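You operate a simulated robot arm through the tools that you are given. There is no shell and no other tool.

The job below is to be done with a simulated robot arm. You get a single attempt, and the scene is never put back.

Task
Push home the coupling that the screen names, then press test.
Fine: its line lever off before pushing, on again after; the tight lamp must light.

The check looks at the end state, three seconds after you hand in, the way a careful person would. Anything else that was tipped, shoved, dropped, spilled or broken makes it a failure.

Robot
A 7-joint arm with a two-finger parallel gripper, fixed in place. Base frame: the origin is on the floor under the middle of its stand, x ahead of it, y to its left, z up. Units: m, degrees, N and s.
It reaches about 1.247 m from its shoulder. Its first joint turns from -132.0 to 132.0 degrees. Payload 3.91 kg.
The TCP is the grasp point between the finger pads, 0.03 m short of the fingertips. In the tool frame z runs along the fingers and y along their closing line. The gripper opens to 0.11 m. The fingers are 0.02 m wide and 0.01 m thick; the gripper's body (0.048 by 0.112 m) begins 0.055 m behind the TCP.
Orientation is that of the tool frame in the base frame, as a unit quaternion [x, y, z, w]. With the fingers straight down and closing along the base's y, the tool's x points along the base's -x, its y along +y and its z along -z.

Tools
- The arm moves only by the tool apply_moves. Its argument "series" is a list of rows, each a list of 7 numbers: the shift along the tool's x, y, z in m, then the turn, a rotation vector about the tool's x, y, z in degrees, then the finger opening in m, from 0 to 0.11. In form: [[dx, dy, dz, wx, wy, wz, gripper], ...]. A call has 1 to 20 rows; each row is the pose to reach, as a shift and turn from the pose commanded when the call began, along the tool's axes at that moment. Rows are played at 5 a second. More than 0.05 m and 8.6 degrees between two rows, or a gripper value outside its range, and nothing of the call is played. Where a pose cannot be reached the arm comes as near as it can. A force on the tool above 60 N (or 10 N above the force at the start of the call, whichever is more), or a blocked arm, ends the call early, and 0.2 s more pass. Each finger travels about 0.108 m/s and halts on what it meets, pressing with about 37 N; the grip force reading is that of the motor and also rises with nothing between the fingers. The clock runs only during rows and for 0.2 s after the last one: add rows that repeat a pose to give the fingers time. It gives the time, the measured TCP pose, the force on the tool (base axes), the opening and the grip force at its end, in the units of the frame above (readings bear some noise), with the torque about the TCP (base axes, N m) and any sound that the robot's microphone picked up, and new pictures: "show" is both (left out), scene, wrist or none.
- Cameras (640 x 400 px; columns grow to the right, rows downward): "scene" is fixed at [0.0451, -0.6565, 1.7995]; the picture's right is [0.85, -0.53, 0.00], its down [-0.10, -0.17, -0.98] and it looks along [0.52, 0.83, -0.19] (base axes); focal length 370 px, centre (320, 200). "wrist" rides on the gripper at [0.072, 0.017, -0.103] in the tool frame; the picture's right is [-0.23, 0.97, 0.00], its down [-0.76, -0.18, -0.62] and it looks along [-0.61, -0.14, 0.78] (tool axes); focal length 222 px, centre (320, 200). There is no depth. A picture from a camera that has moved, and an enlarged one, comes with that camera's place and axes in the base frame and with its lens. The place of the scene camera against the robot may be out by one fixed shift of up to 0.018 m in any direction.
- zoom(camera, box): a new picture of the part [left, top, right, bottom] of that camera's present view, enlarged. It takes no simulated time.
- finish_job(): hands the job in; it is judged then, once.

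Places have to be worked out from the pictures, the camera data and where the tool is seen. Open the gripper and draw the arm clear of the work before you hand the job in, unless the task says otherwise.

The tools are called after "Request:" as a command line: name --pt "numbers of a row" for each row, then --argument value for the rest, lists and objects as JSON in quotes. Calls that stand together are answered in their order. apply_moves: Moves the arm, as the interface text tells. Its arguments: {"type":"object","properties":{"series":{"type":"array"},"show":{"type":"string","enum":["both","scene","wrist","none"]}},"required":["series"]} The other tools are called the same way: zoom (camera, box) takes an enlarged picture of a part of a camera's view; finish_job () hands the job in.

At the start:

```text
clock: 0.0
eef_pos: [0.497, 0.3451, 1.5398]
tcp_rot: [0.0, 1.0, 0.0, 0.0]
contact_force: [0.4, -0.7, 0.0]
torque: [-0.01, 0.01, -0.01]
width: 0.11
gripper_force: 0.0
```

scene: 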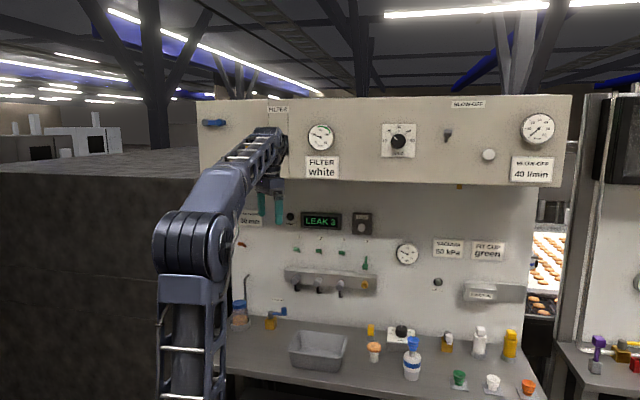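
wrist: 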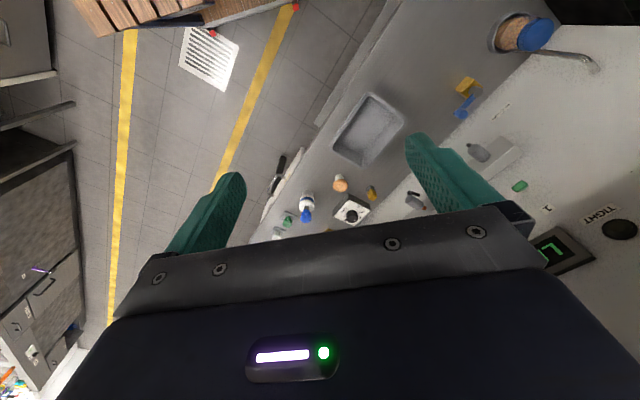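

The screen seems to read "LEAK 3"; I'll zoom in on the panel area to see the couplings, levers and lamp before moving.

Request:
zoom --camera "scene" --box '[230, 190, 390, 310]'

Request:
zoom --camera "scene" --box '[275, 230, 385, 300]'

Request:
zoom --camera "scene" --box '[200, 90, 580, 400]'

```text
3.33 times, centred on (310, 250) of scene
camera zoom: at [0.0451, -0.6565, 1.7995], right [0.85, -0.53, 0.0], down [-0.1, -0.17, -0.98], along [0.52, 0.83, -0.19], focal length 1235 px, centre (353, 33)
```

zoom: 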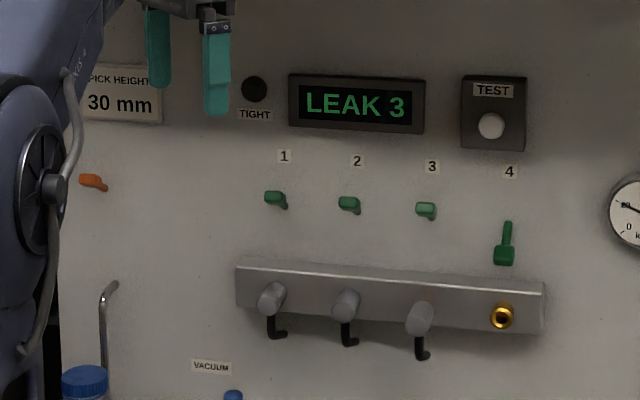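

```text
5.71 times, centred on (330, 265) of scene
camera zoom: at [0.0451, -0.6565, 1.7995], right [0.85, -0.53, 0.0], down [-0.1, -0.17, -0.98], along [0.52, 0.83, -0.19], focal length 2117 px, centre (263, -171)
```

zoom: 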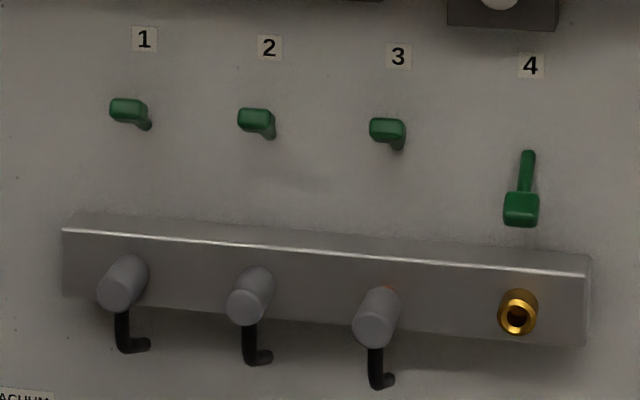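

```text
1.29 times, centred on (390, 245) of scene
camera zoom: at [0.0451, -0.6565, 1.7995], right [0.85, -0.53, 0.0], down [-0.1, -0.17, -0.98], along [0.52, 0.83, -0.19], focal length 478 px, centre (230, 142)
```

zoom: 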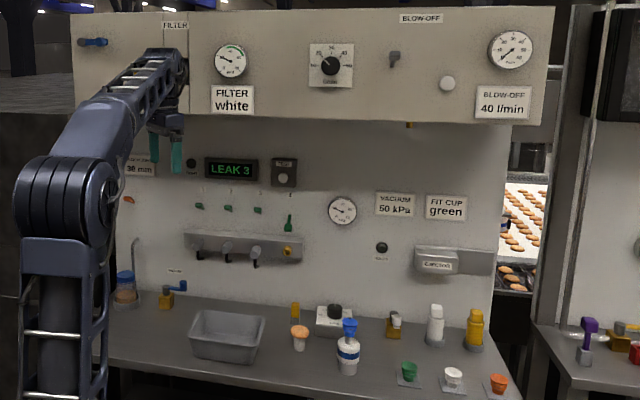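

The screen reads LEAK 3, and coupling 3 on the rail looks proud with a reddish band showing. From the two cameras the wall seems to stand about 45° left, roughly 1.06 m from the base. I'll lower the arm, yaw and tilt the tool for a frontal survey with the wrist camera, well clear of the wall.

Request:
apply_moves --pt "0 0 0.045 -2.2 -5.32 -5.32 0.11" --pt "0 0 0.09 -4.4 -10.65 -10.65 0.11" --pt "0 0 0.135 -6.6 -15.97 -15.97 0.11" --pt "0 0 0.18 -8.8 -21.3 -21.3 0.11" --pt "0 0 0.225 -11 -26.6 -26.6 0.11" --pt "-0.01 0 0.27 -13.2 -31.95 -31.95 0.11" --pt "-0.05 0.01 0.29 -15.4 -37.27 -37.27 0.11" --pt "-0.09 0.015 0.29 -17.6 -42.6 -42.6 0.11" --pt "-0.11 0.02 0.29 -17.6 -42.6 -42.6 0.11"

```text
clock: 2.0
eef_pos: [0.6054, 0.3646, 1.2507]
tcp_rot: [-0.353, 0.854, 0.146, 0.354]
contact_force: [-1.5, -0.4, 1.0]
torque: [0.02, -0.01, -0.01]
width: 0.1099
gripper_force: 0.1
camera wrist: at [0.5051, 0.2886, 1.2738], right [-0.57, 0.8, 0.16], down [0.19, -0.06, 0.98], along [0.8, 0.59, -0.12], focal length 222 px, centre (320, 200)
```

scene: 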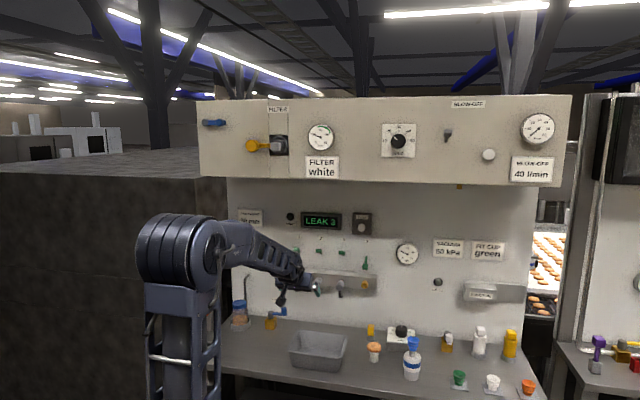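
wrist: 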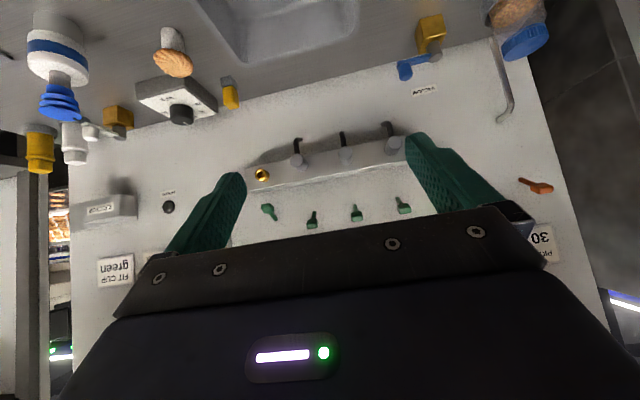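

The panel is clearly in view (upside down). I'll zoom both cameras on the rail and levers to read their shapes and states.

Request:
zoom --camera "wrist" --box '[240, 120, 430, 240]'

Request:
zoom --camera "scene" --box '[290, 205, 390, 305]'

```text
3.33 times, centred on (335, 180) of wrist
camera zoom: at [0.5051, 0.2886, 1.2738], right [-0.57, 0.8, 0.16], down [0.19, -0.06, 0.98], along [0.8, 0.59, -0.12], focal length 740 px, centre (270, 267)
```

zoom: 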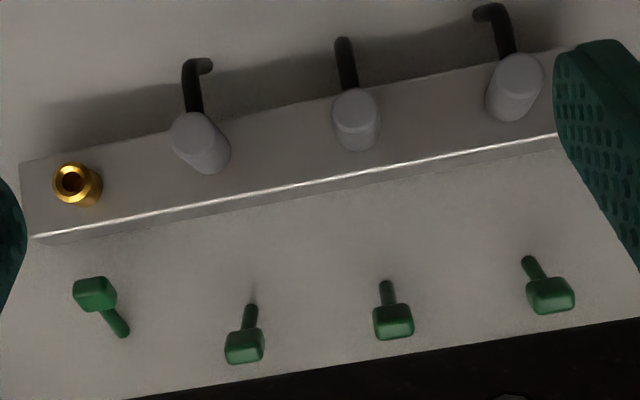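

```text
4.00 times, centred on (340, 255) of scene
camera zoom: at [0.0451, -0.6565, 1.7995], right [0.85, -0.53, 0.0], down [-0.1, -0.17, -0.98], along [0.52, 0.83, -0.19], focal length 1482 px, centre (240, -20)
```

zoom: 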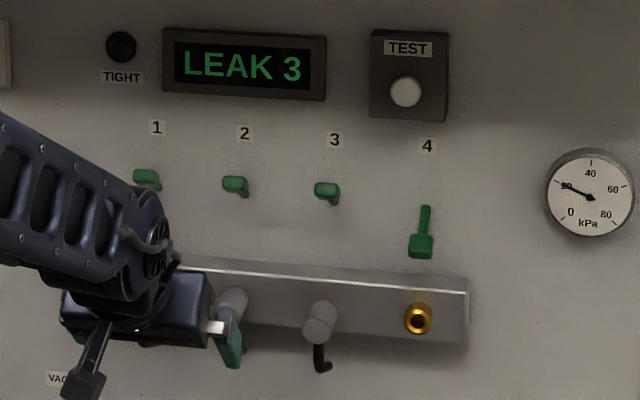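

Lever heads 1–3 are tipped up (on) and the unused line 4 is tipped down, so "off" for lever 3 means flipping its toggle down. I estimate lever 3's head at about n=1.05, r=0.25, z=1.264 and coupling 3's face at about n=1.00, r=0.25, z=1.13 (n = distance along the 45° wall normal, r = along the wall to the right). Next I level the tool towards the wall, in front of line 3.

Request:
apply_moves --pt "-0.0134 -0.0133 0.0182 0 -7.5 0 0.11" --pt "-0.0269 -0.0267 0.0363 0 -15 0 0.11" --pt "-0.0403 -0.04 0.0545 0 -22.5 0 0.11" --pt "-0.0537 -0.0533 0.0727 0 -30 0 0.11" --pt "-0.0672 -0.0667 0.0908 0 -37.5 0 0.11" --pt "-0.0806 -0.08 0.109 0 -45 0 0.11" --pt "-0.0806 -0.08 0.109 0 -45 0 0.11"

```text
clock: 3.6
eef_pos: [0.7559, 0.4042, 1.2304]
tcp_rot: [-0.27, 0.653, 0.27, 0.655]
contact_force: [-0.2, 0.0, -0.3]
torque: [0.0, -0.03, 0.01]
width: 0.11
gripper_force: 0.1
out of reach, approached as far as the arm can: row 2
camera wrist: at [0.6711, 0.3433, 1.1593], right [-0.69, 0.69, 0.23], down [-0.32, -0.57, 0.76], along [0.65, 0.45, 0.61], focal length 222 px, centre (320, 200)
```

scene: 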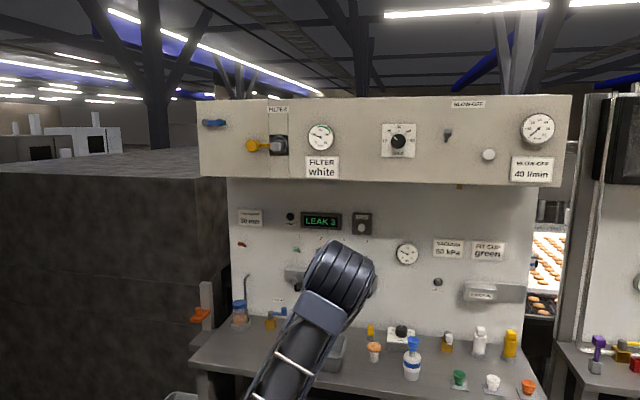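
wrist: 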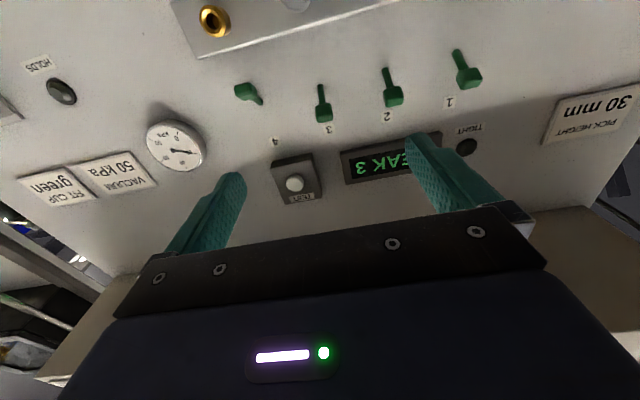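

The tool is level and facing the panel, with the arm clear of contact. I'll zoom in to measure the levers, button and labels precisely.

Request:
zoom --camera "wrist" --box '[190, 0, 510, 200]'

Request:
zoom --camera "scene" --box '[180, 220, 440, 400]'

```text
2.00 times, centred on (350, 100) of wrist
camera zoom: at [0.6711, 0.3433, 1.1593], right [-0.69, 0.69, 0.23], down [-0.32, -0.57, 0.76], along [0.65, 0.45, 0.61], focal length 444 px, centre (260, 400)
```

zoom: 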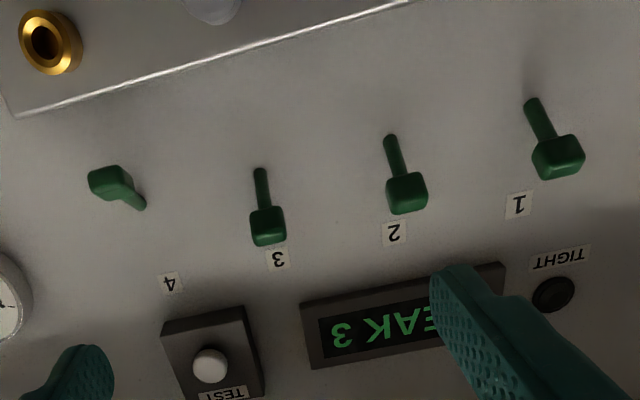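

```text
2.22 times, centred on (310, 310) of scene
camera zoom: at [0.0451, -0.6565, 1.7995], right [0.85, -0.53, 0.0], down [-0.1, -0.17, -0.98], along [0.52, 0.83, -0.19], focal length 823 px, centre (342, -44)
```

zoom: 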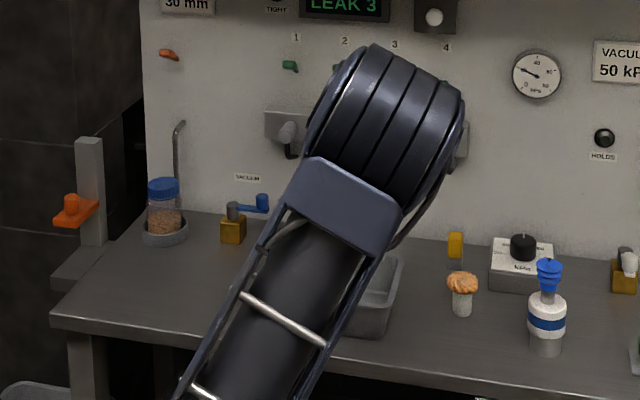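

Triangulating the two wrist views puts the wall at n≈1.100 with yaw 45°. Lever pivots are at z≈1.236, spaced 0.1 m with lever 3 at r≈0.249, and its head is at n≈1.056, z≈1.263. I'll close the fingers, rise to z≈1.305 and go forward to stop just short of the lever, above it.

Request:
apply_moves --pt "-0.025 0 0 0 0 0 0.06" --pt "-0.05 0 0 0 0 0 0.02" --pt "-0.075 0 0 0 0 0 0.0" --pt "-0.075 0 0.035 0 0 0 0.0" --pt "-0.075 0 0.07 0 0 0 0.0" --pt "-0.075 0 0.105 0 0 0 0.0" --pt "-0.075 0 0.14 0 0 0 0.0" --pt "-0.075 0 0.16 0 0 0 0.0" --pt "-0.075 0 0.16 0 0 0 0.0"

```text
clock: 5.6
eef_pos: [0.8697, 0.5176, 1.3042]
tcp_rot: [-0.271, 0.654, 0.27, 0.653]
contact_force: [0.1, 0.5, 0.8]
torque: [-0.03, 0.01, 0.02]
width: 0.0
gripper_force: 37.0
camera wrist: at [0.7847, 0.4564, 1.2328], right [-0.69, 0.69, 0.23], down [-0.32, -0.57, 0.76], along [0.65, 0.45, 0.61], focal length 222 px, centre (320, 200)
```

scene: 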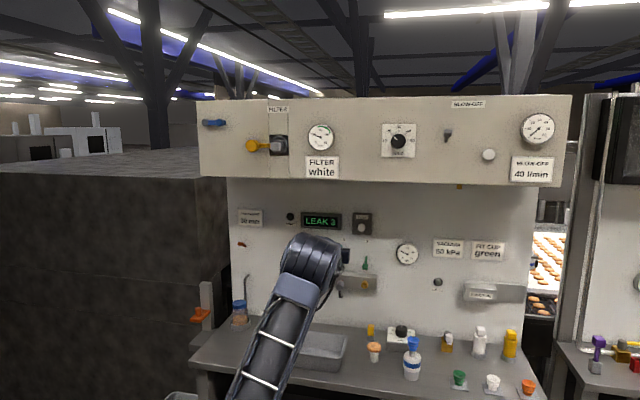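
wrist: 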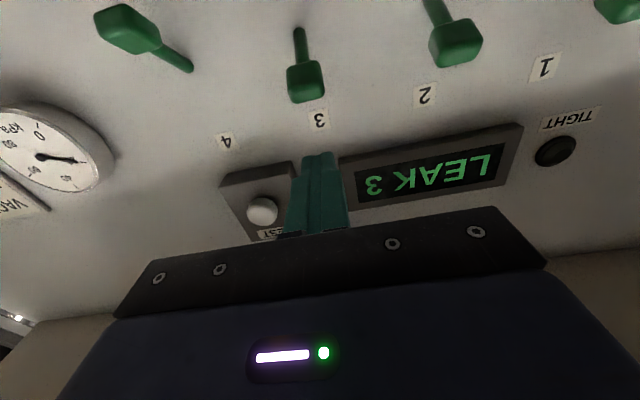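

Fingers are closed and the tip is in front of and above lever 3 (head top ≈1.277, finger underside ≈1.294). I'll advance 0.06 m so the tip is over the toggle, then press down in small steps to about z=1.24.

Request:
apply_moves --pt "0 0 0.03 0 0 0 0" --pt "0 0 0.06 0 0 0 0" --pt "0.008 0 0.06 0 0 0 0" --pt "0.016 0 0.06 0 0 0 0" --pt "0.024 0 0.06 0 0 0 0" --pt "0.032 0 0.06 0 0 0 0" --pt "0.04 0 0.06 0 0 0 0" --pt "0.048 0 0.06 0 0 0 0" --pt "0.056 0 0.06 0 0 0 0" --pt "0.064 0 0.06 0 0 0 0"

```text
clock: 7.3
eef_pos: [0.9109, 0.5567, 1.2712]
tcp_rot: [-0.27, 0.65, 0.271, 0.657]
contact_force: [-27.4, -25.4, 15.7]
torque: [-0.25, 0.29, 0.04]
width: 0.0
gripper_force: 36.9
stopped in row 8: the force on the tool passed its limit at 69 N (the readings are from after the stop); the commanded pose is now the measured one
camera wrist: at [0.826, 0.4963, 1.199], right [-0.69, 0.69, 0.22], down [-0.32, -0.57, 0.76], along [0.65, 0.45, 0.62], focal length 222 px, centre (320, 200)
```

scene: 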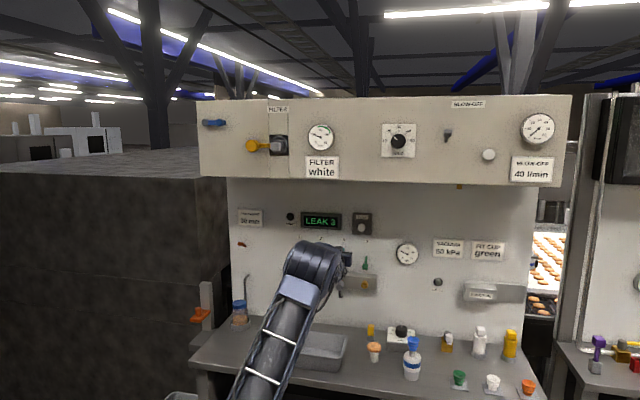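
wrist: 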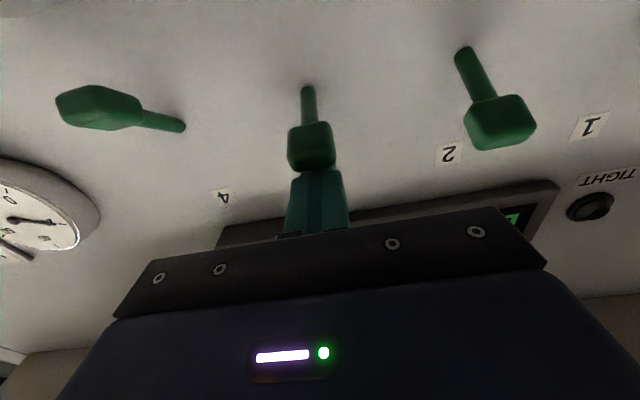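

The push stopped at z≈1.271 with a force mainly outward from the wall, so something is resisting. I'll zoom in to see how the fingertip sits against the toggle.

Request:
zoom --camera "wrist" --box '[240, 60, 400, 260]'

Request:
zoom --camera "scene" --box '[300, 220, 400, 300]'

```text
2.00 times, centred on (320, 160) of wrist
camera zoom: at [0.826, 0.4963, 1.199], right [-0.69, 0.69, 0.22], down [-0.32, -0.57, 0.76], along [0.65, 0.45, 0.62], focal length 444 px, centre (320, 280)
```

zoom: 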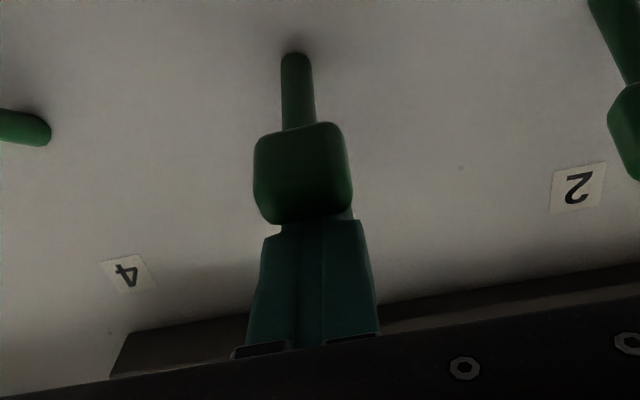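

```text
5.00 times, centred on (350, 260) of scene
camera zoom: at [0.0451, -0.6565, 1.7995], right [0.85, -0.53, 0.0], down [-0.1, -0.17, -0.98], along [0.52, 0.83, -0.19], focal length 1853 px, centre (170, -100)
```

zoom: 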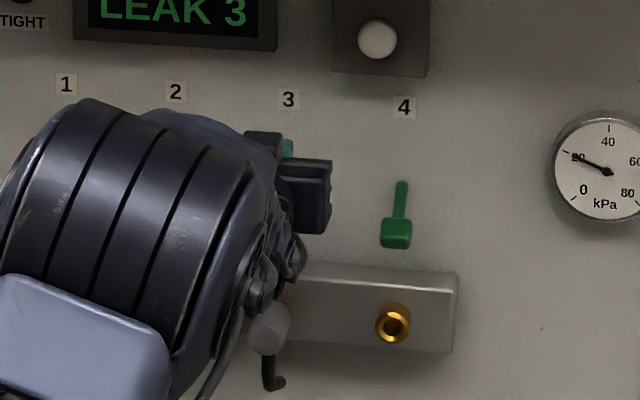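

The fingertip is on the toggle's top outer corner, which sticks and moves outward as it swings, so pressing straight down jams. I'll follow its arc instead: ease outward while moving down in small steps.

Request:
apply_moves --pt "0 0 -0.006 0 0 0 0" --pt "0.004 0 -0.009 0 0 0 0" --pt "0.009 0 -0.011 0 0 0 0" --pt "0.014 0 -0.012 0 0 0 0" --pt "0.019 0 -0.013 0 0 0 0" --pt "0.025 0 -0.013 0 0 0 0" --pt "0.031 0 -0.012 0 0 0 0" --pt "0.036 0 -0.01 0 0 0 0"

```text
clock: 9.1
eef_pos: [0.905, 0.5515, 1.2304]
tcp_rot: [-0.27, 0.652, 0.27, 0.655]
contact_force: [-3.7, -1.8, 4.0]
torque: [0.04, -0.05, 0.0]
width: 0.0
gripper_force: 37.2
camera wrist: at [0.8196, 0.4906, 1.1588], right [-0.69, 0.69, 0.23], down [-0.32, -0.57, 0.76], along [0.65, 0.45, 0.61], focal length 222 px, centre (320, 200)
```

scene: 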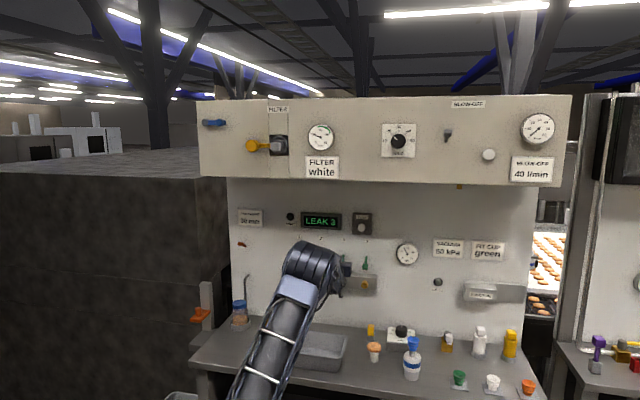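
wrist: 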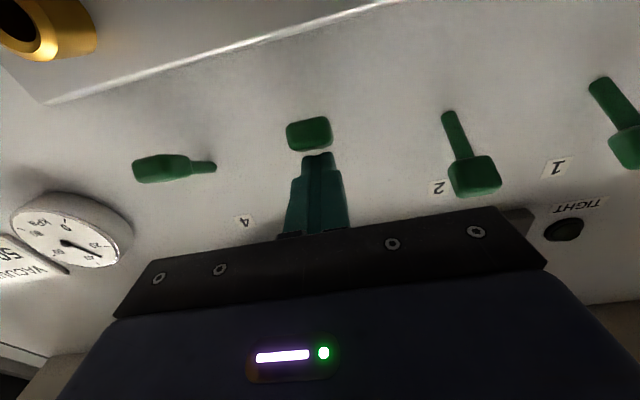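

Low force now and the toggle's stick is hidden behind its head, so it appears flipped down. I'll zoom to compare it with lever 4.

Request:
zoom --camera "wrist" --box '[0, 60, 400, 280]'

Request:
zoom --camera "scene" --box '[270, 200, 430, 300]'

```text
1.60 times, centred on (200, 170) of wrist
camera zoom: at [0.8196, 0.4906, 1.1588], right [-0.69, 0.69, 0.23], down [-0.32, -0.57, 0.76], along [0.65, 0.45, 0.61], focal length 355 px, centre (512, 248)
```

zoom: 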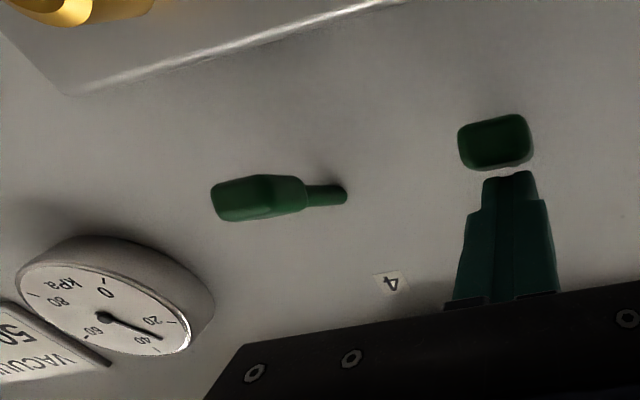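

```text
4.00 times, centred on (350, 250) of scene
camera zoom: at [0.0451, -0.6565, 1.7995], right [0.85, -0.53, 0.0], down [-0.1, -0.17, -0.98], along [0.52, 0.83, -0.19], focal length 1482 px, centre (200, 0)
```

zoom: 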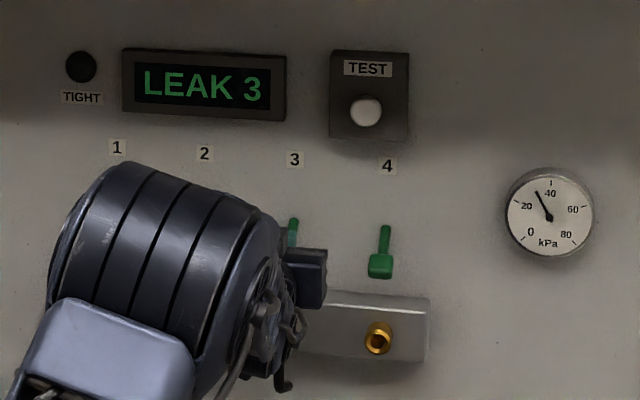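

Lever 3 now hangs down like lever 4 and the vacuum gauge rose from 20 to about 35 kPa, so line 3 is off. I'll lift off the toggle, back away 0.12 m, then drop towards coupling 3 with a slight downward tilt so the wrist and forearm stay clear of the tray.

Request:
apply_moves --pt "-0.006 0 0 0 0 0 0" --pt "-0.006 0 -0.04 0 0 0 0" --pt "-0.006 0 -0.08 0 0 0 0" --pt "-0.006 0 -0.12 0 0 0 0" --pt "0.02 0 -0.12 0 7 0 0" --pt "0.05 0 -0.12 0 14 0 0" --pt "0.08 0 -0.12 0 20 0 0" --pt "0.08 0 -0.12 0 20 0 0"

```text
clock: 10.9
eef_pos: [0.8217, 0.4674, 1.151]
tcp_rot: [-0.313, 0.755, 0.219, 0.532]
contact_force: [-0.1, 0.1, -0.2]
torque: [0.03, 0.01, 0.01]
width: 0.0
gripper_force: 37.2
camera wrist: at [0.723, 0.3932, 1.1189], right [-0.63, 0.74, 0.21], down [-0.11, -0.36, 0.93], along [0.77, 0.56, 0.31], focal length 222 px, centre (320, 200)
```

scene: 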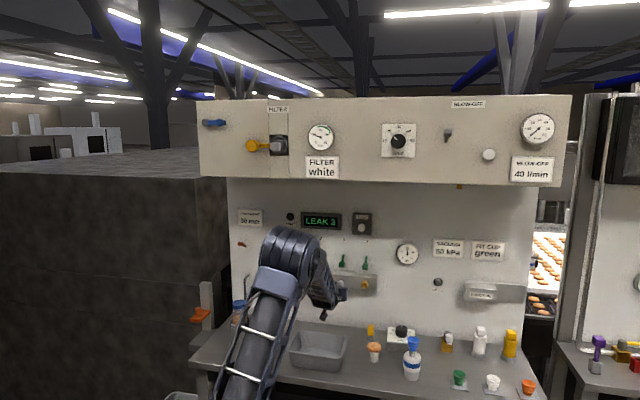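
wrist: 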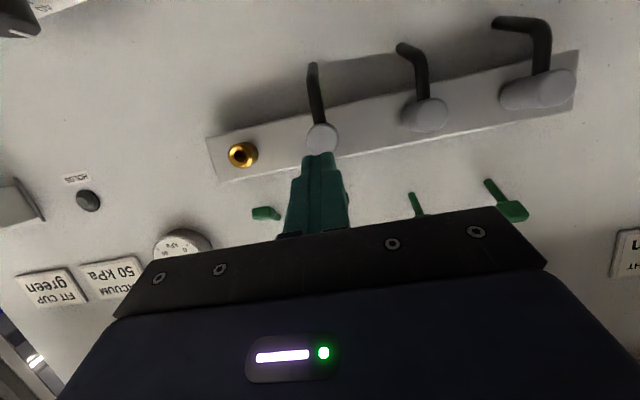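

The tool is in front of coupling 3, which sits in line with the fingertips, and the arm looks clear of the tray. I'll zoom in to measure the coupling face and compare with coupling 2.

Request:
zoom --camera "wrist" --box '[200, 30, 460, 200]'

Request:
zoom --camera "scene" --box '[320, 240, 400, 310]'

Request:
zoom --camera "wrist" --box '[280, 50, 380, 190]'

```text
2.35 times, centred on (330, 115) of wrist
camera zoom: at [0.723, 0.3932, 1.1189], right [-0.63, 0.74, 0.21], down [-0.11, -0.36, 0.93], along [0.77, 0.56, 0.31], focal length 523 px, centre (296, 400)
```

zoom: 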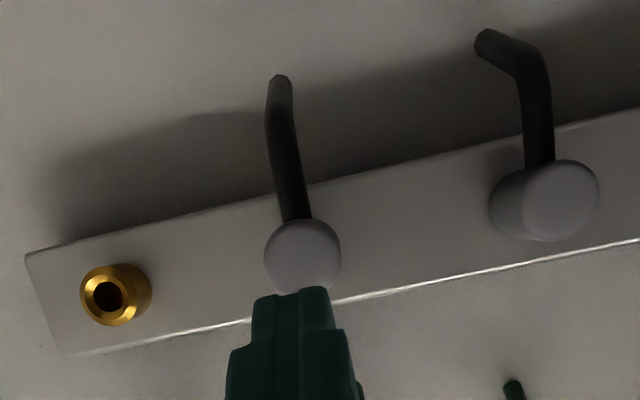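

```text
5.71 times, centred on (360, 275) of scene
camera zoom: at [0.0451, -0.6565, 1.7995], right [0.85, -0.53, 0.0], down [-0.1, -0.17, -0.98], along [0.52, 0.83, -0.19], focal length 2117 px, centre (91, -229)
```

zoom: 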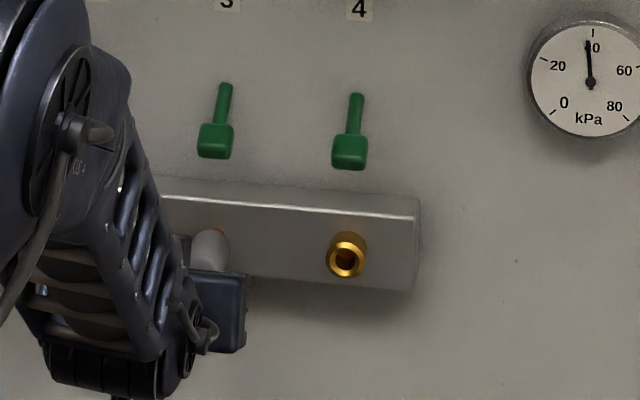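

```text
2.86 times, centred on (330, 120) of wrist
camera zoom: at [0.723, 0.3932, 1.1189], right [-0.63, 0.74, 0.21], down [-0.11, -0.36, 0.93], along [0.77, 0.56, 0.31], focal length 635 px, centre (291, 429)
```

zoom: 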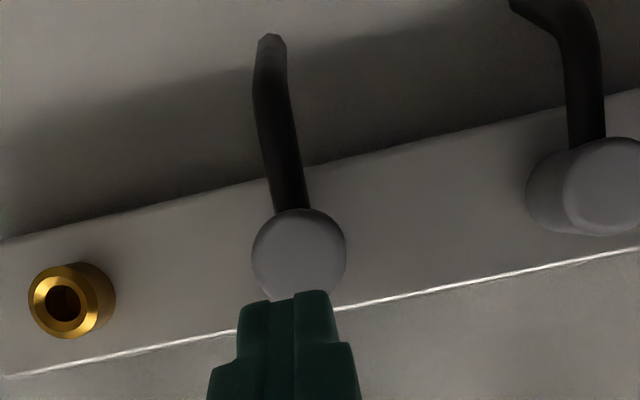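

Lever 3 matches lever 4 (down). Triangulated, coupling 3's face is at n≈0.997, r≈0.249, z≈1.131, while coupling 2's (home) is at n≈1.011, so about 14 mm of travel remains. I'll line up at z≈1.132 and push along the wall normal in small steps.

Request:
apply_moves --pt "0.0004 0.0007 0.0267 0 0 0 0" --pt "0.0025 0.0015 0.0488 0 0 0 0" --pt "0.0008 0.0015 0.0535 0 0 0 0" --pt "-0.0009 0.0015 0.0582 0 0 0 0" --pt "-0.0026 0.0015 0.0629 0 0 0 0" --pt "-0.004 0.0015 0.0667 0 0 0 0" --pt "-0.0054 0.0015 0.0704 0 0 0 0" --pt "-0.0054 0.0015 0.0704 0 0 0 0"

```text
clock: 12.7
eef_pos: [0.8679, 0.5159, 1.1318]
tcp_rot: [-0.312, 0.756, 0.218, 0.532]
contact_force: [-14.4, -11.1, -3.6]
torque: [-0.09, 0.1, 0.15]
width: 0.0
gripper_force: 36.6
camera wrist: at [0.7691, 0.4417, 1.0992], right [-0.63, 0.74, 0.21], down [-0.11, -0.36, 0.93], along [0.77, 0.56, 0.31], focal length 222 px, centre (320, 200)
```

scene: 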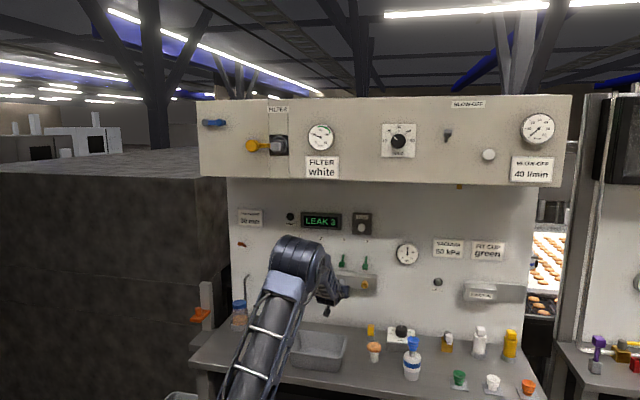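
wrist: 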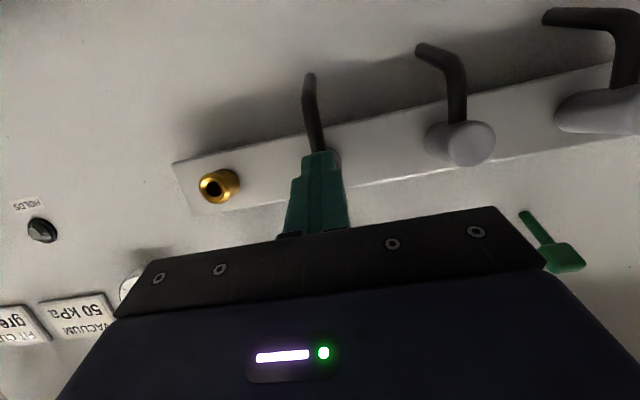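

The face has moved to about n≈1.010 with a steady 18 N reaction. I'll keep pushing in 2 mm steps until it clearly bottoms out.

Request:
apply_moves --pt "-0.0007 0 0.0019 0 0 0 0" --pt "-0.0014 0 0.0038 0 0 0 0" --pt "-0.0021 0 0.0056 0 0 0 0" --pt "-0.0027 0 0.0075 0 0 0 0" --pt "-0.0027 0 0.0075 0 0 0 0"

```text
clock: 13.4
eef_pos: [0.8681, 0.517, 1.1311]
tcp_rot: [-0.313, 0.756, 0.218, 0.531]
contact_force: [-35.9, -33.0, 9.8]
torque: [0.31, -0.06, 0.09]
width: 0.0001
gripper_force: 37.3
stopped in row 3: the force on the tool passed its limit at 64 N (the readings are from after the stop); the commanded pose is now the measured one
camera wrist: at [0.7702, 0.4427, 1.0995], right [-0.63, 0.74, 0.21], down [-0.11, -0.36, 0.93], along [0.77, 0.57, 0.3], focal length 222 px, centre (320, 200)
```

scene: 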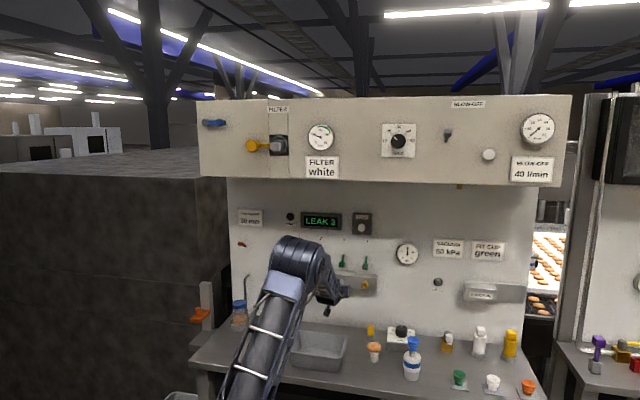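
wrist: 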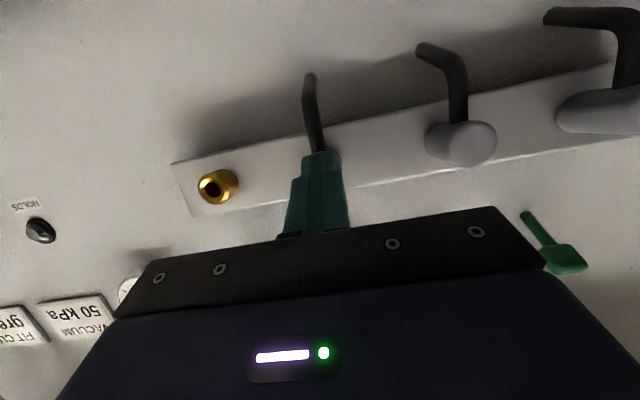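

It bottomed out sharply (64 N) with the face at n≈1.011, the same as coupling 2's seated face. I'll back straight off and inspect it.

Request:
apply_moves --pt "0.0068 0 -0.0188 0 0 0 0" --pt "0.0171 0 -0.047 0 0 0 0" --pt "0.0274 0 -0.0752 0 0 0 0" --pt "0.0274 0 -0.0752 0 0 0 0"

Request:
zoom --camera "wrist" --box '[200, 30, 460, 200]'

Request:
zoom --camera "scene" --box '[320, 240, 400, 310]'

```text
clock: 14.4
eef_pos: [0.8131, 0.4599, 1.1312]
tcp_rot: [-0.313, 0.756, 0.219, 0.531]
contact_force: [-0.2, -0.3, 0.8]
torque: [-0.02, -0.03, -0.01]
width: 0.0
gripper_force: 36.7
camera wrist: at [0.7148, 0.387, 1.0987], right [-0.63, 0.74, 0.21], down [-0.11, -0.36, 0.93], along [0.77, 0.57, 0.3], focal length 222 px, centre (320, 200)
```

scene: 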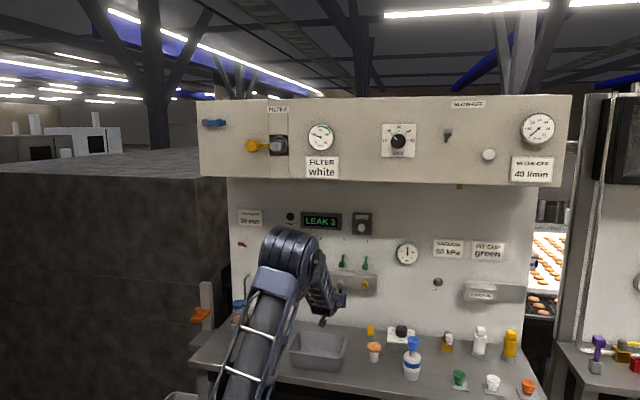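
wrist: 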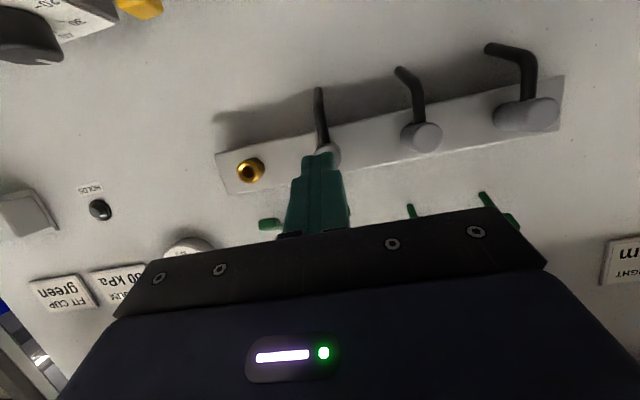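

```text
2.35 times, centred on (330, 115) of wrist
camera zoom: at [0.7148, 0.387, 1.0987], right [-0.63, 0.74, 0.21], down [-0.11, -0.36, 0.93], along [0.77, 0.57, 0.3], focal length 523 px, centre (296, 400)
```

zoom: 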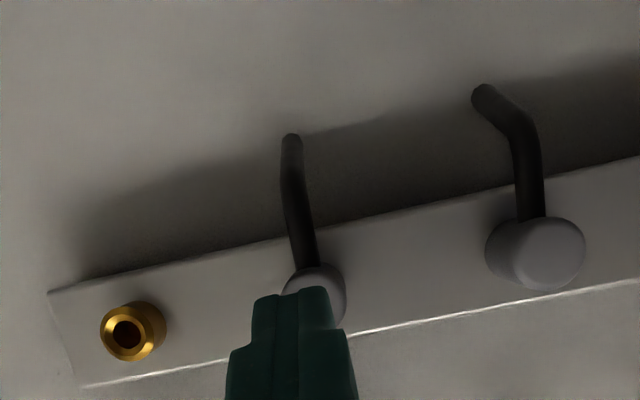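

```text
5.71 times, centred on (360, 275) of scene
camera zoom: at [0.0451, -0.6565, 1.7995], right [0.85, -0.53, 0.0], down [-0.1, -0.17, -0.98], along [0.52, 0.83, -0.19], focal length 2117 px, centre (91, -229)
```

zoom: 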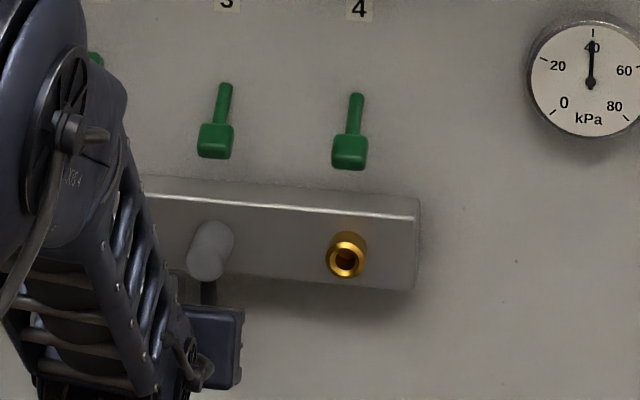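

The red band on coupling 3 is gone and its face is flush with the others; the gauge reads 40 kPa. Next the lever: I'll level the tool again at z≈1.178, between the rail top (1.160) and lever 3's head underside (≈1.195), still short of the lever.

Request:
apply_moves --pt "-0.0193 0 0.0072 0 -6.7 0 0" --pt "-0.0386 0 0.0143 0 -13.4 0 0" --pt "-0.0579 0 0.0215 0 -20 0 0" --pt "-0.0579 0 0.0215 0 -20 0 0"

Request:
zoom --camera "wrist" --box '[200, 30, 440, 200]'

Request:
zoom --camera "scene" --box '[290, 200, 410, 310]'

```text
clock: 15.4
eef_pos: [0.8428, 0.491, 1.1771]
tcp_rot: [-0.27, 0.653, 0.27, 0.654]
contact_force: [0.3, 0.5, -0.1]
torque: [0.02, -0.01, 0.03]
width: 0.0
gripper_force: 37.0
camera wrist: at [0.7574, 0.4296, 1.105], right [-0.69, 0.69, 0.23], down [-0.32, -0.57, 0.76], along [0.65, 0.45, 0.61], focal length 222 px, centre (320, 200)
```

scene: 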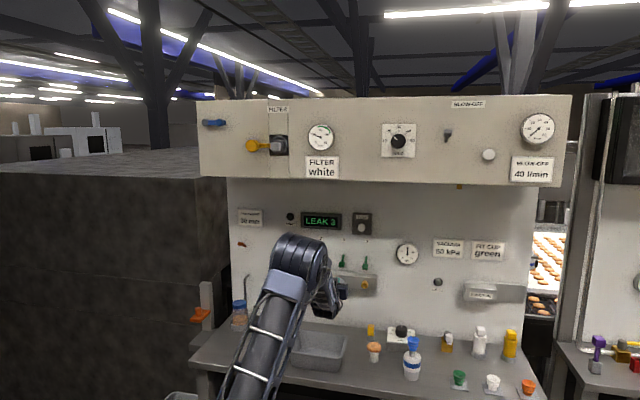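
wrist: 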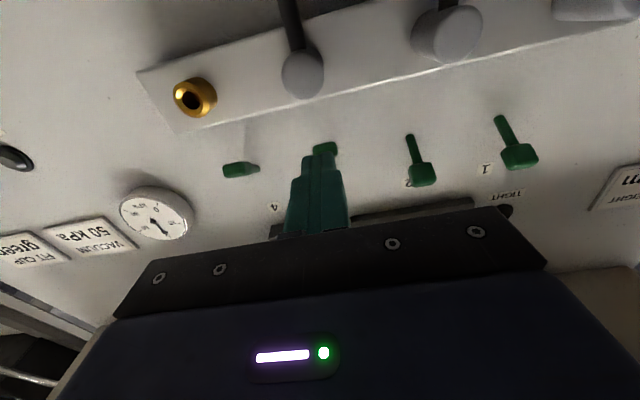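

```text
2.35 times, centred on (320, 115) of wrist
camera zoom: at [0.7574, 0.4296, 1.105], right [-0.69, 0.69, 0.23], down [-0.32, -0.57, 0.76], along [0.65, 0.45, 0.61], focal length 523 px, centre (320, 400)
```

zoom: 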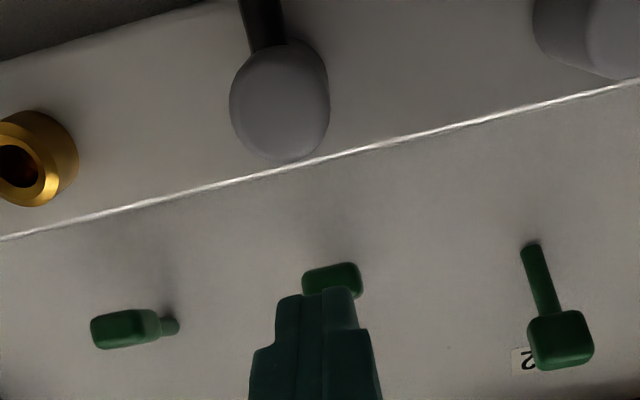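

```text
3.64 times, centred on (350, 255) of scene
camera zoom: at [0.0451, -0.6565, 1.7995], right [0.85, -0.53, 0.0], down [-0.1, -0.17, -0.98], along [0.52, 0.83, -0.19], focal length 1347 px, centre (211, 0)
```

zoom: 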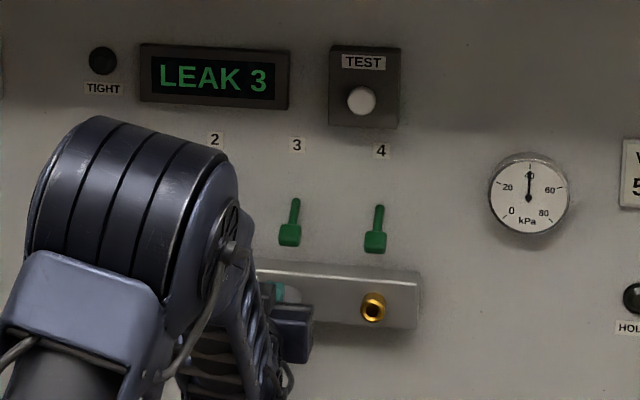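

Finger top (≈1.187) is under lever 3's head (≈1.20) and above the rail (1.160), and the gap looks clean. I'll slide in 0.093 m and then lift along the toggle's arc (up and slightly outward, then back in).

Request:
apply_moves --pt "0 0 0.0465 0 0 0 0" --pt "0 0 0.093 0 0 0 0" --pt "-0.009 0 0.093 0 0 0 0" --pt "-0.014 0 0.09 0 0 0 0" --pt "-0.02 0 0.086 0 0 0 0" --pt "-0.026 0 0.083 0 0 0 0" --pt "-0.032 0 0.081 0 0 0 0" --pt "-0.038 0 0.079 0 0 0 0" --pt "-0.044 0 0.0785 0 0 0 0" --pt "-0.05 0 0.079 0 0 0 0" --pt "-0.056 0 0.081 0 0 0 0" --pt "-0.062 0 0.083 0 0 0 0" --pt "-0.066 0 0.084 0 0 0 0" --pt "-0.066 0 0.084 0 0 0 0"

Request:
zoom --camera "scene" --box '[290, 200, 410, 310]'

Request:
zoom --camera "wrist" --box '[200, 30, 440, 200]'

```text
clock: 18.4
eef_pos: [0.9026, 0.5492, 1.2417]
tcp_rot: [-0.272, 0.653, 0.27, 0.653]
contact_force: [-4.7, -5.3, -8.1]
torque: [-0.12, 0.16, 0.0]
width: 0.0001
gripper_force: 37.4
camera wrist: at [0.816, 0.488, 1.1702], right [-0.69, 0.69, 0.23], down [-0.32, -0.56, 0.76], along [0.65, 0.45, 0.61], focal length 222 px, centre (320, 200)
```

scene: 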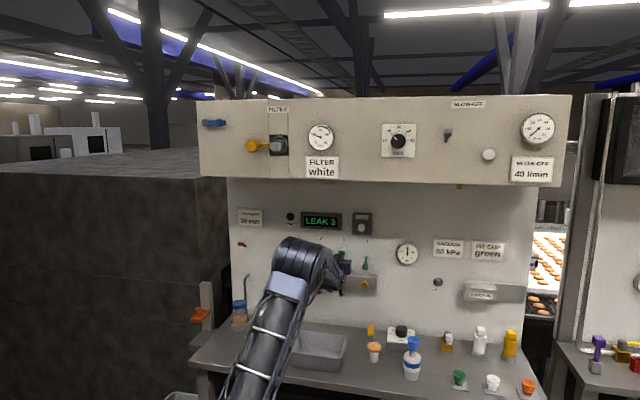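
wrist: 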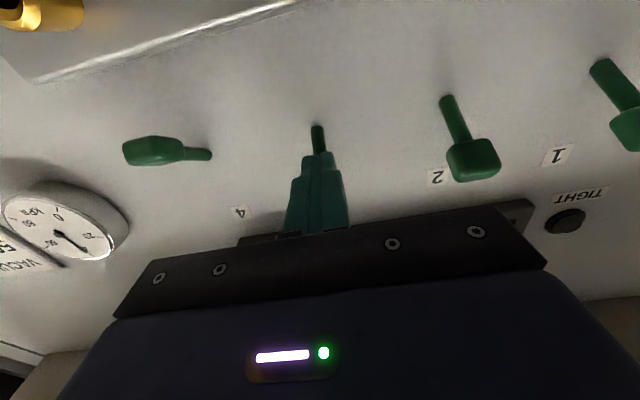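

```text
3.64 times, centred on (350, 255) of scene
camera zoom: at [0.0451, -0.6565, 1.7995], right [0.85, -0.53, 0.0], down [-0.1, -0.17, -0.98], along [0.52, 0.83, -0.19], focal length 1347 px, centre (211, 0)
```

zoom: 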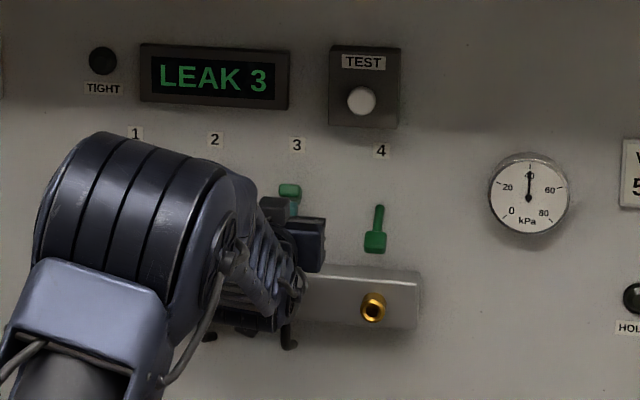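

```text
2.35 times, centred on (320, 115) of wrist
camera zoom: at [0.816, 0.488, 1.1702], right [-0.69, 0.69, 0.23], down [-0.32, -0.56, 0.76], along [0.65, 0.45, 0.61], focal length 523 px, centre (320, 400)
```

zoom: 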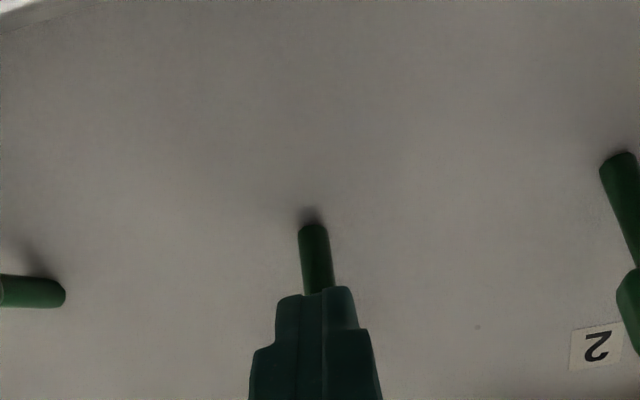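

Lever 3's head has swung up above the finger, with a light 8 N load. I'll nudge up a few more millimetres to make sure it's against its stop, then lower slightly and back out.

Request:
apply_moves --pt "-0.002 0 0.001 0 0 0 0" --pt "-0.004 0 0.002 0 0 0 0" --pt "-0.005 0 0.002 0 0 0 0" --show "wrist"

```text
clock: 19.2
eef_pos: [0.9028, 0.5506, 1.2398]
tcp_rot: [-0.272, 0.656, 0.269, 0.651]
contact_force: [-4.1, -4.2, -8.2]
torque: [-0.08, 0.11, 0.02]
width: 0.0
gripper_force: 37.1
stopped in row 3: the force on the tool passed its limit at 62 N (the readings are from after the stop); the commanded pose is now the measured one
camera wrist: at [0.8168, 0.4889, 1.1701], right [-0.69, 0.69, 0.23], down [-0.31, -0.56, 0.77], along [0.66, 0.46, 0.6], focal length 222 px, centre (320, 200)
```

wrist: 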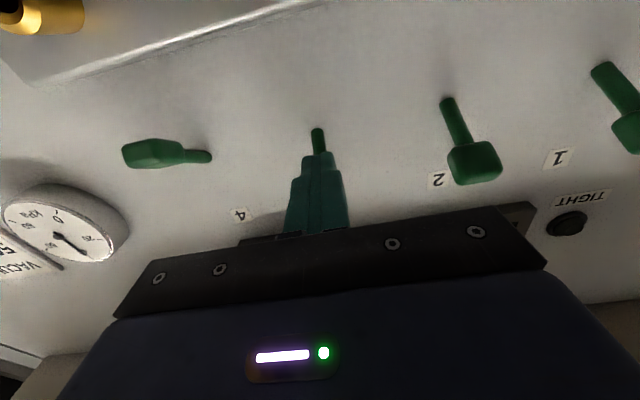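

The toggle is firmly at its upper stop (62 N reached, then relaxed). I'll drop clear, back out, and move over to the TEST button's line (r≈0.333, z≈1.381).

Request:
apply_moves --pt "0.006 0 0 0 0 0 0" --pt "0.008 0 -0.03 0 0 0 0" --pt "0.008 0 -0.07 0 0 0 0" --pt "0.008 0 -0.11 0 0 0 0" --pt "-0.03 -0.02 -0.11 0 0 0 0" --pt "-0.065 -0.042 -0.11 0 0 0 0" --pt "-0.1 -0.063 -0.11 0 0 0 0" --pt "-0.141 -0.084 -0.11 0 0 0 0" --pt "-0.141 -0.084 -0.11 0 0 0 0"

Request:
zoom --camera "scene" --box '[270, 190, 430, 310]'

Request:
zoom --camera "wrist" --box '[200, 0, 520, 230]'

```text
clock: 21.2
eef_pos: [0.885, 0.4126, 1.3849]
tcp_rot: [-0.273, 0.655, 0.27, 0.651]
contact_force: [-0.1, -0.2, 0.3]
torque: [0.05, -0.01, -0.04]
width: 0.0002
gripper_force: 36.8
camera wrist: at [0.7994, 0.3503, 1.3142], right [-0.69, 0.69, 0.23], down [-0.31, -0.56, 0.77], along [0.66, 0.46, 0.6], focal length 222 px, centre (320, 200)
```

scene: 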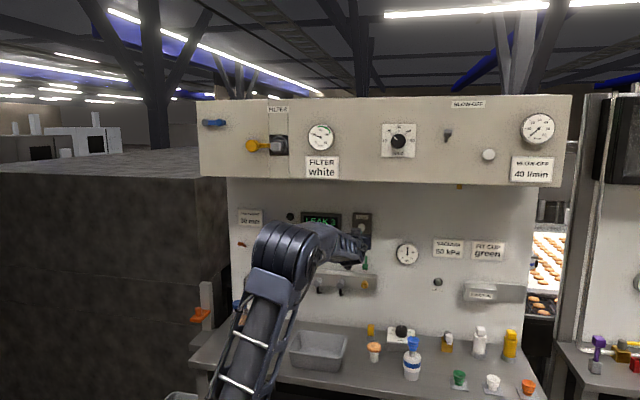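
wrist: 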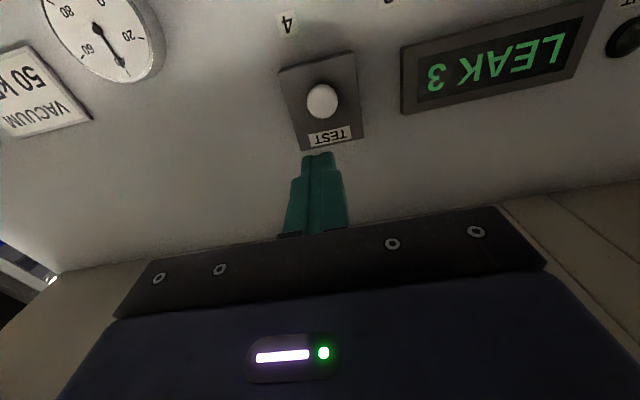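

```text
3.33 times, centred on (350, 250) of scene
camera zoom: at [0.0451, -0.6565, 1.7995], right [0.85, -0.53, 0.0], down [-0.1, -0.17, -0.98], along [0.52, 0.83, -0.19], focal length 1235 px, centre (220, 33)
```

zoom: 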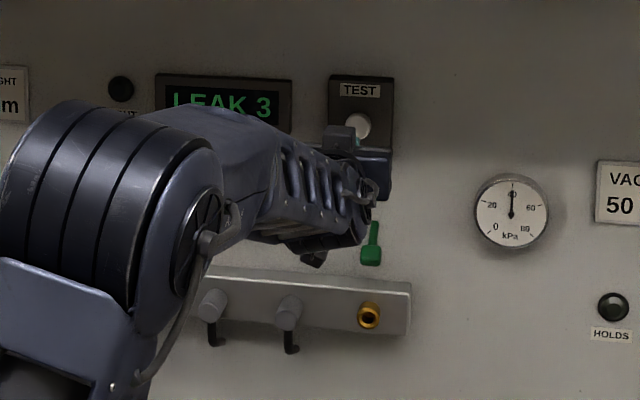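

```text
1.74 times, centred on (360, 115) of wrist
camera zoom: at [0.7994, 0.3503, 1.3142], right [-0.69, 0.69, 0.23], down [-0.31, -0.56, 0.77], along [0.66, 0.46, 0.6], focal length 386 px, centre (250, 348)
```

zoom: 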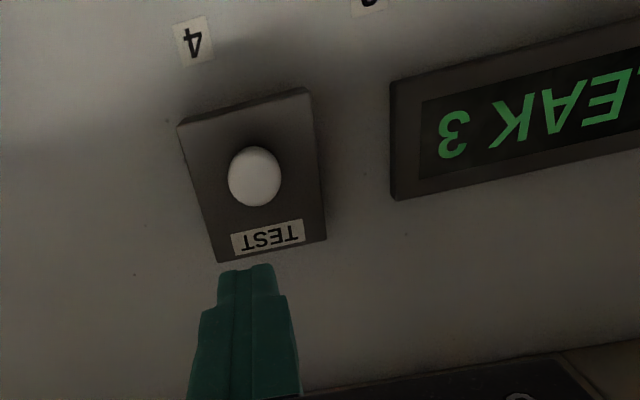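

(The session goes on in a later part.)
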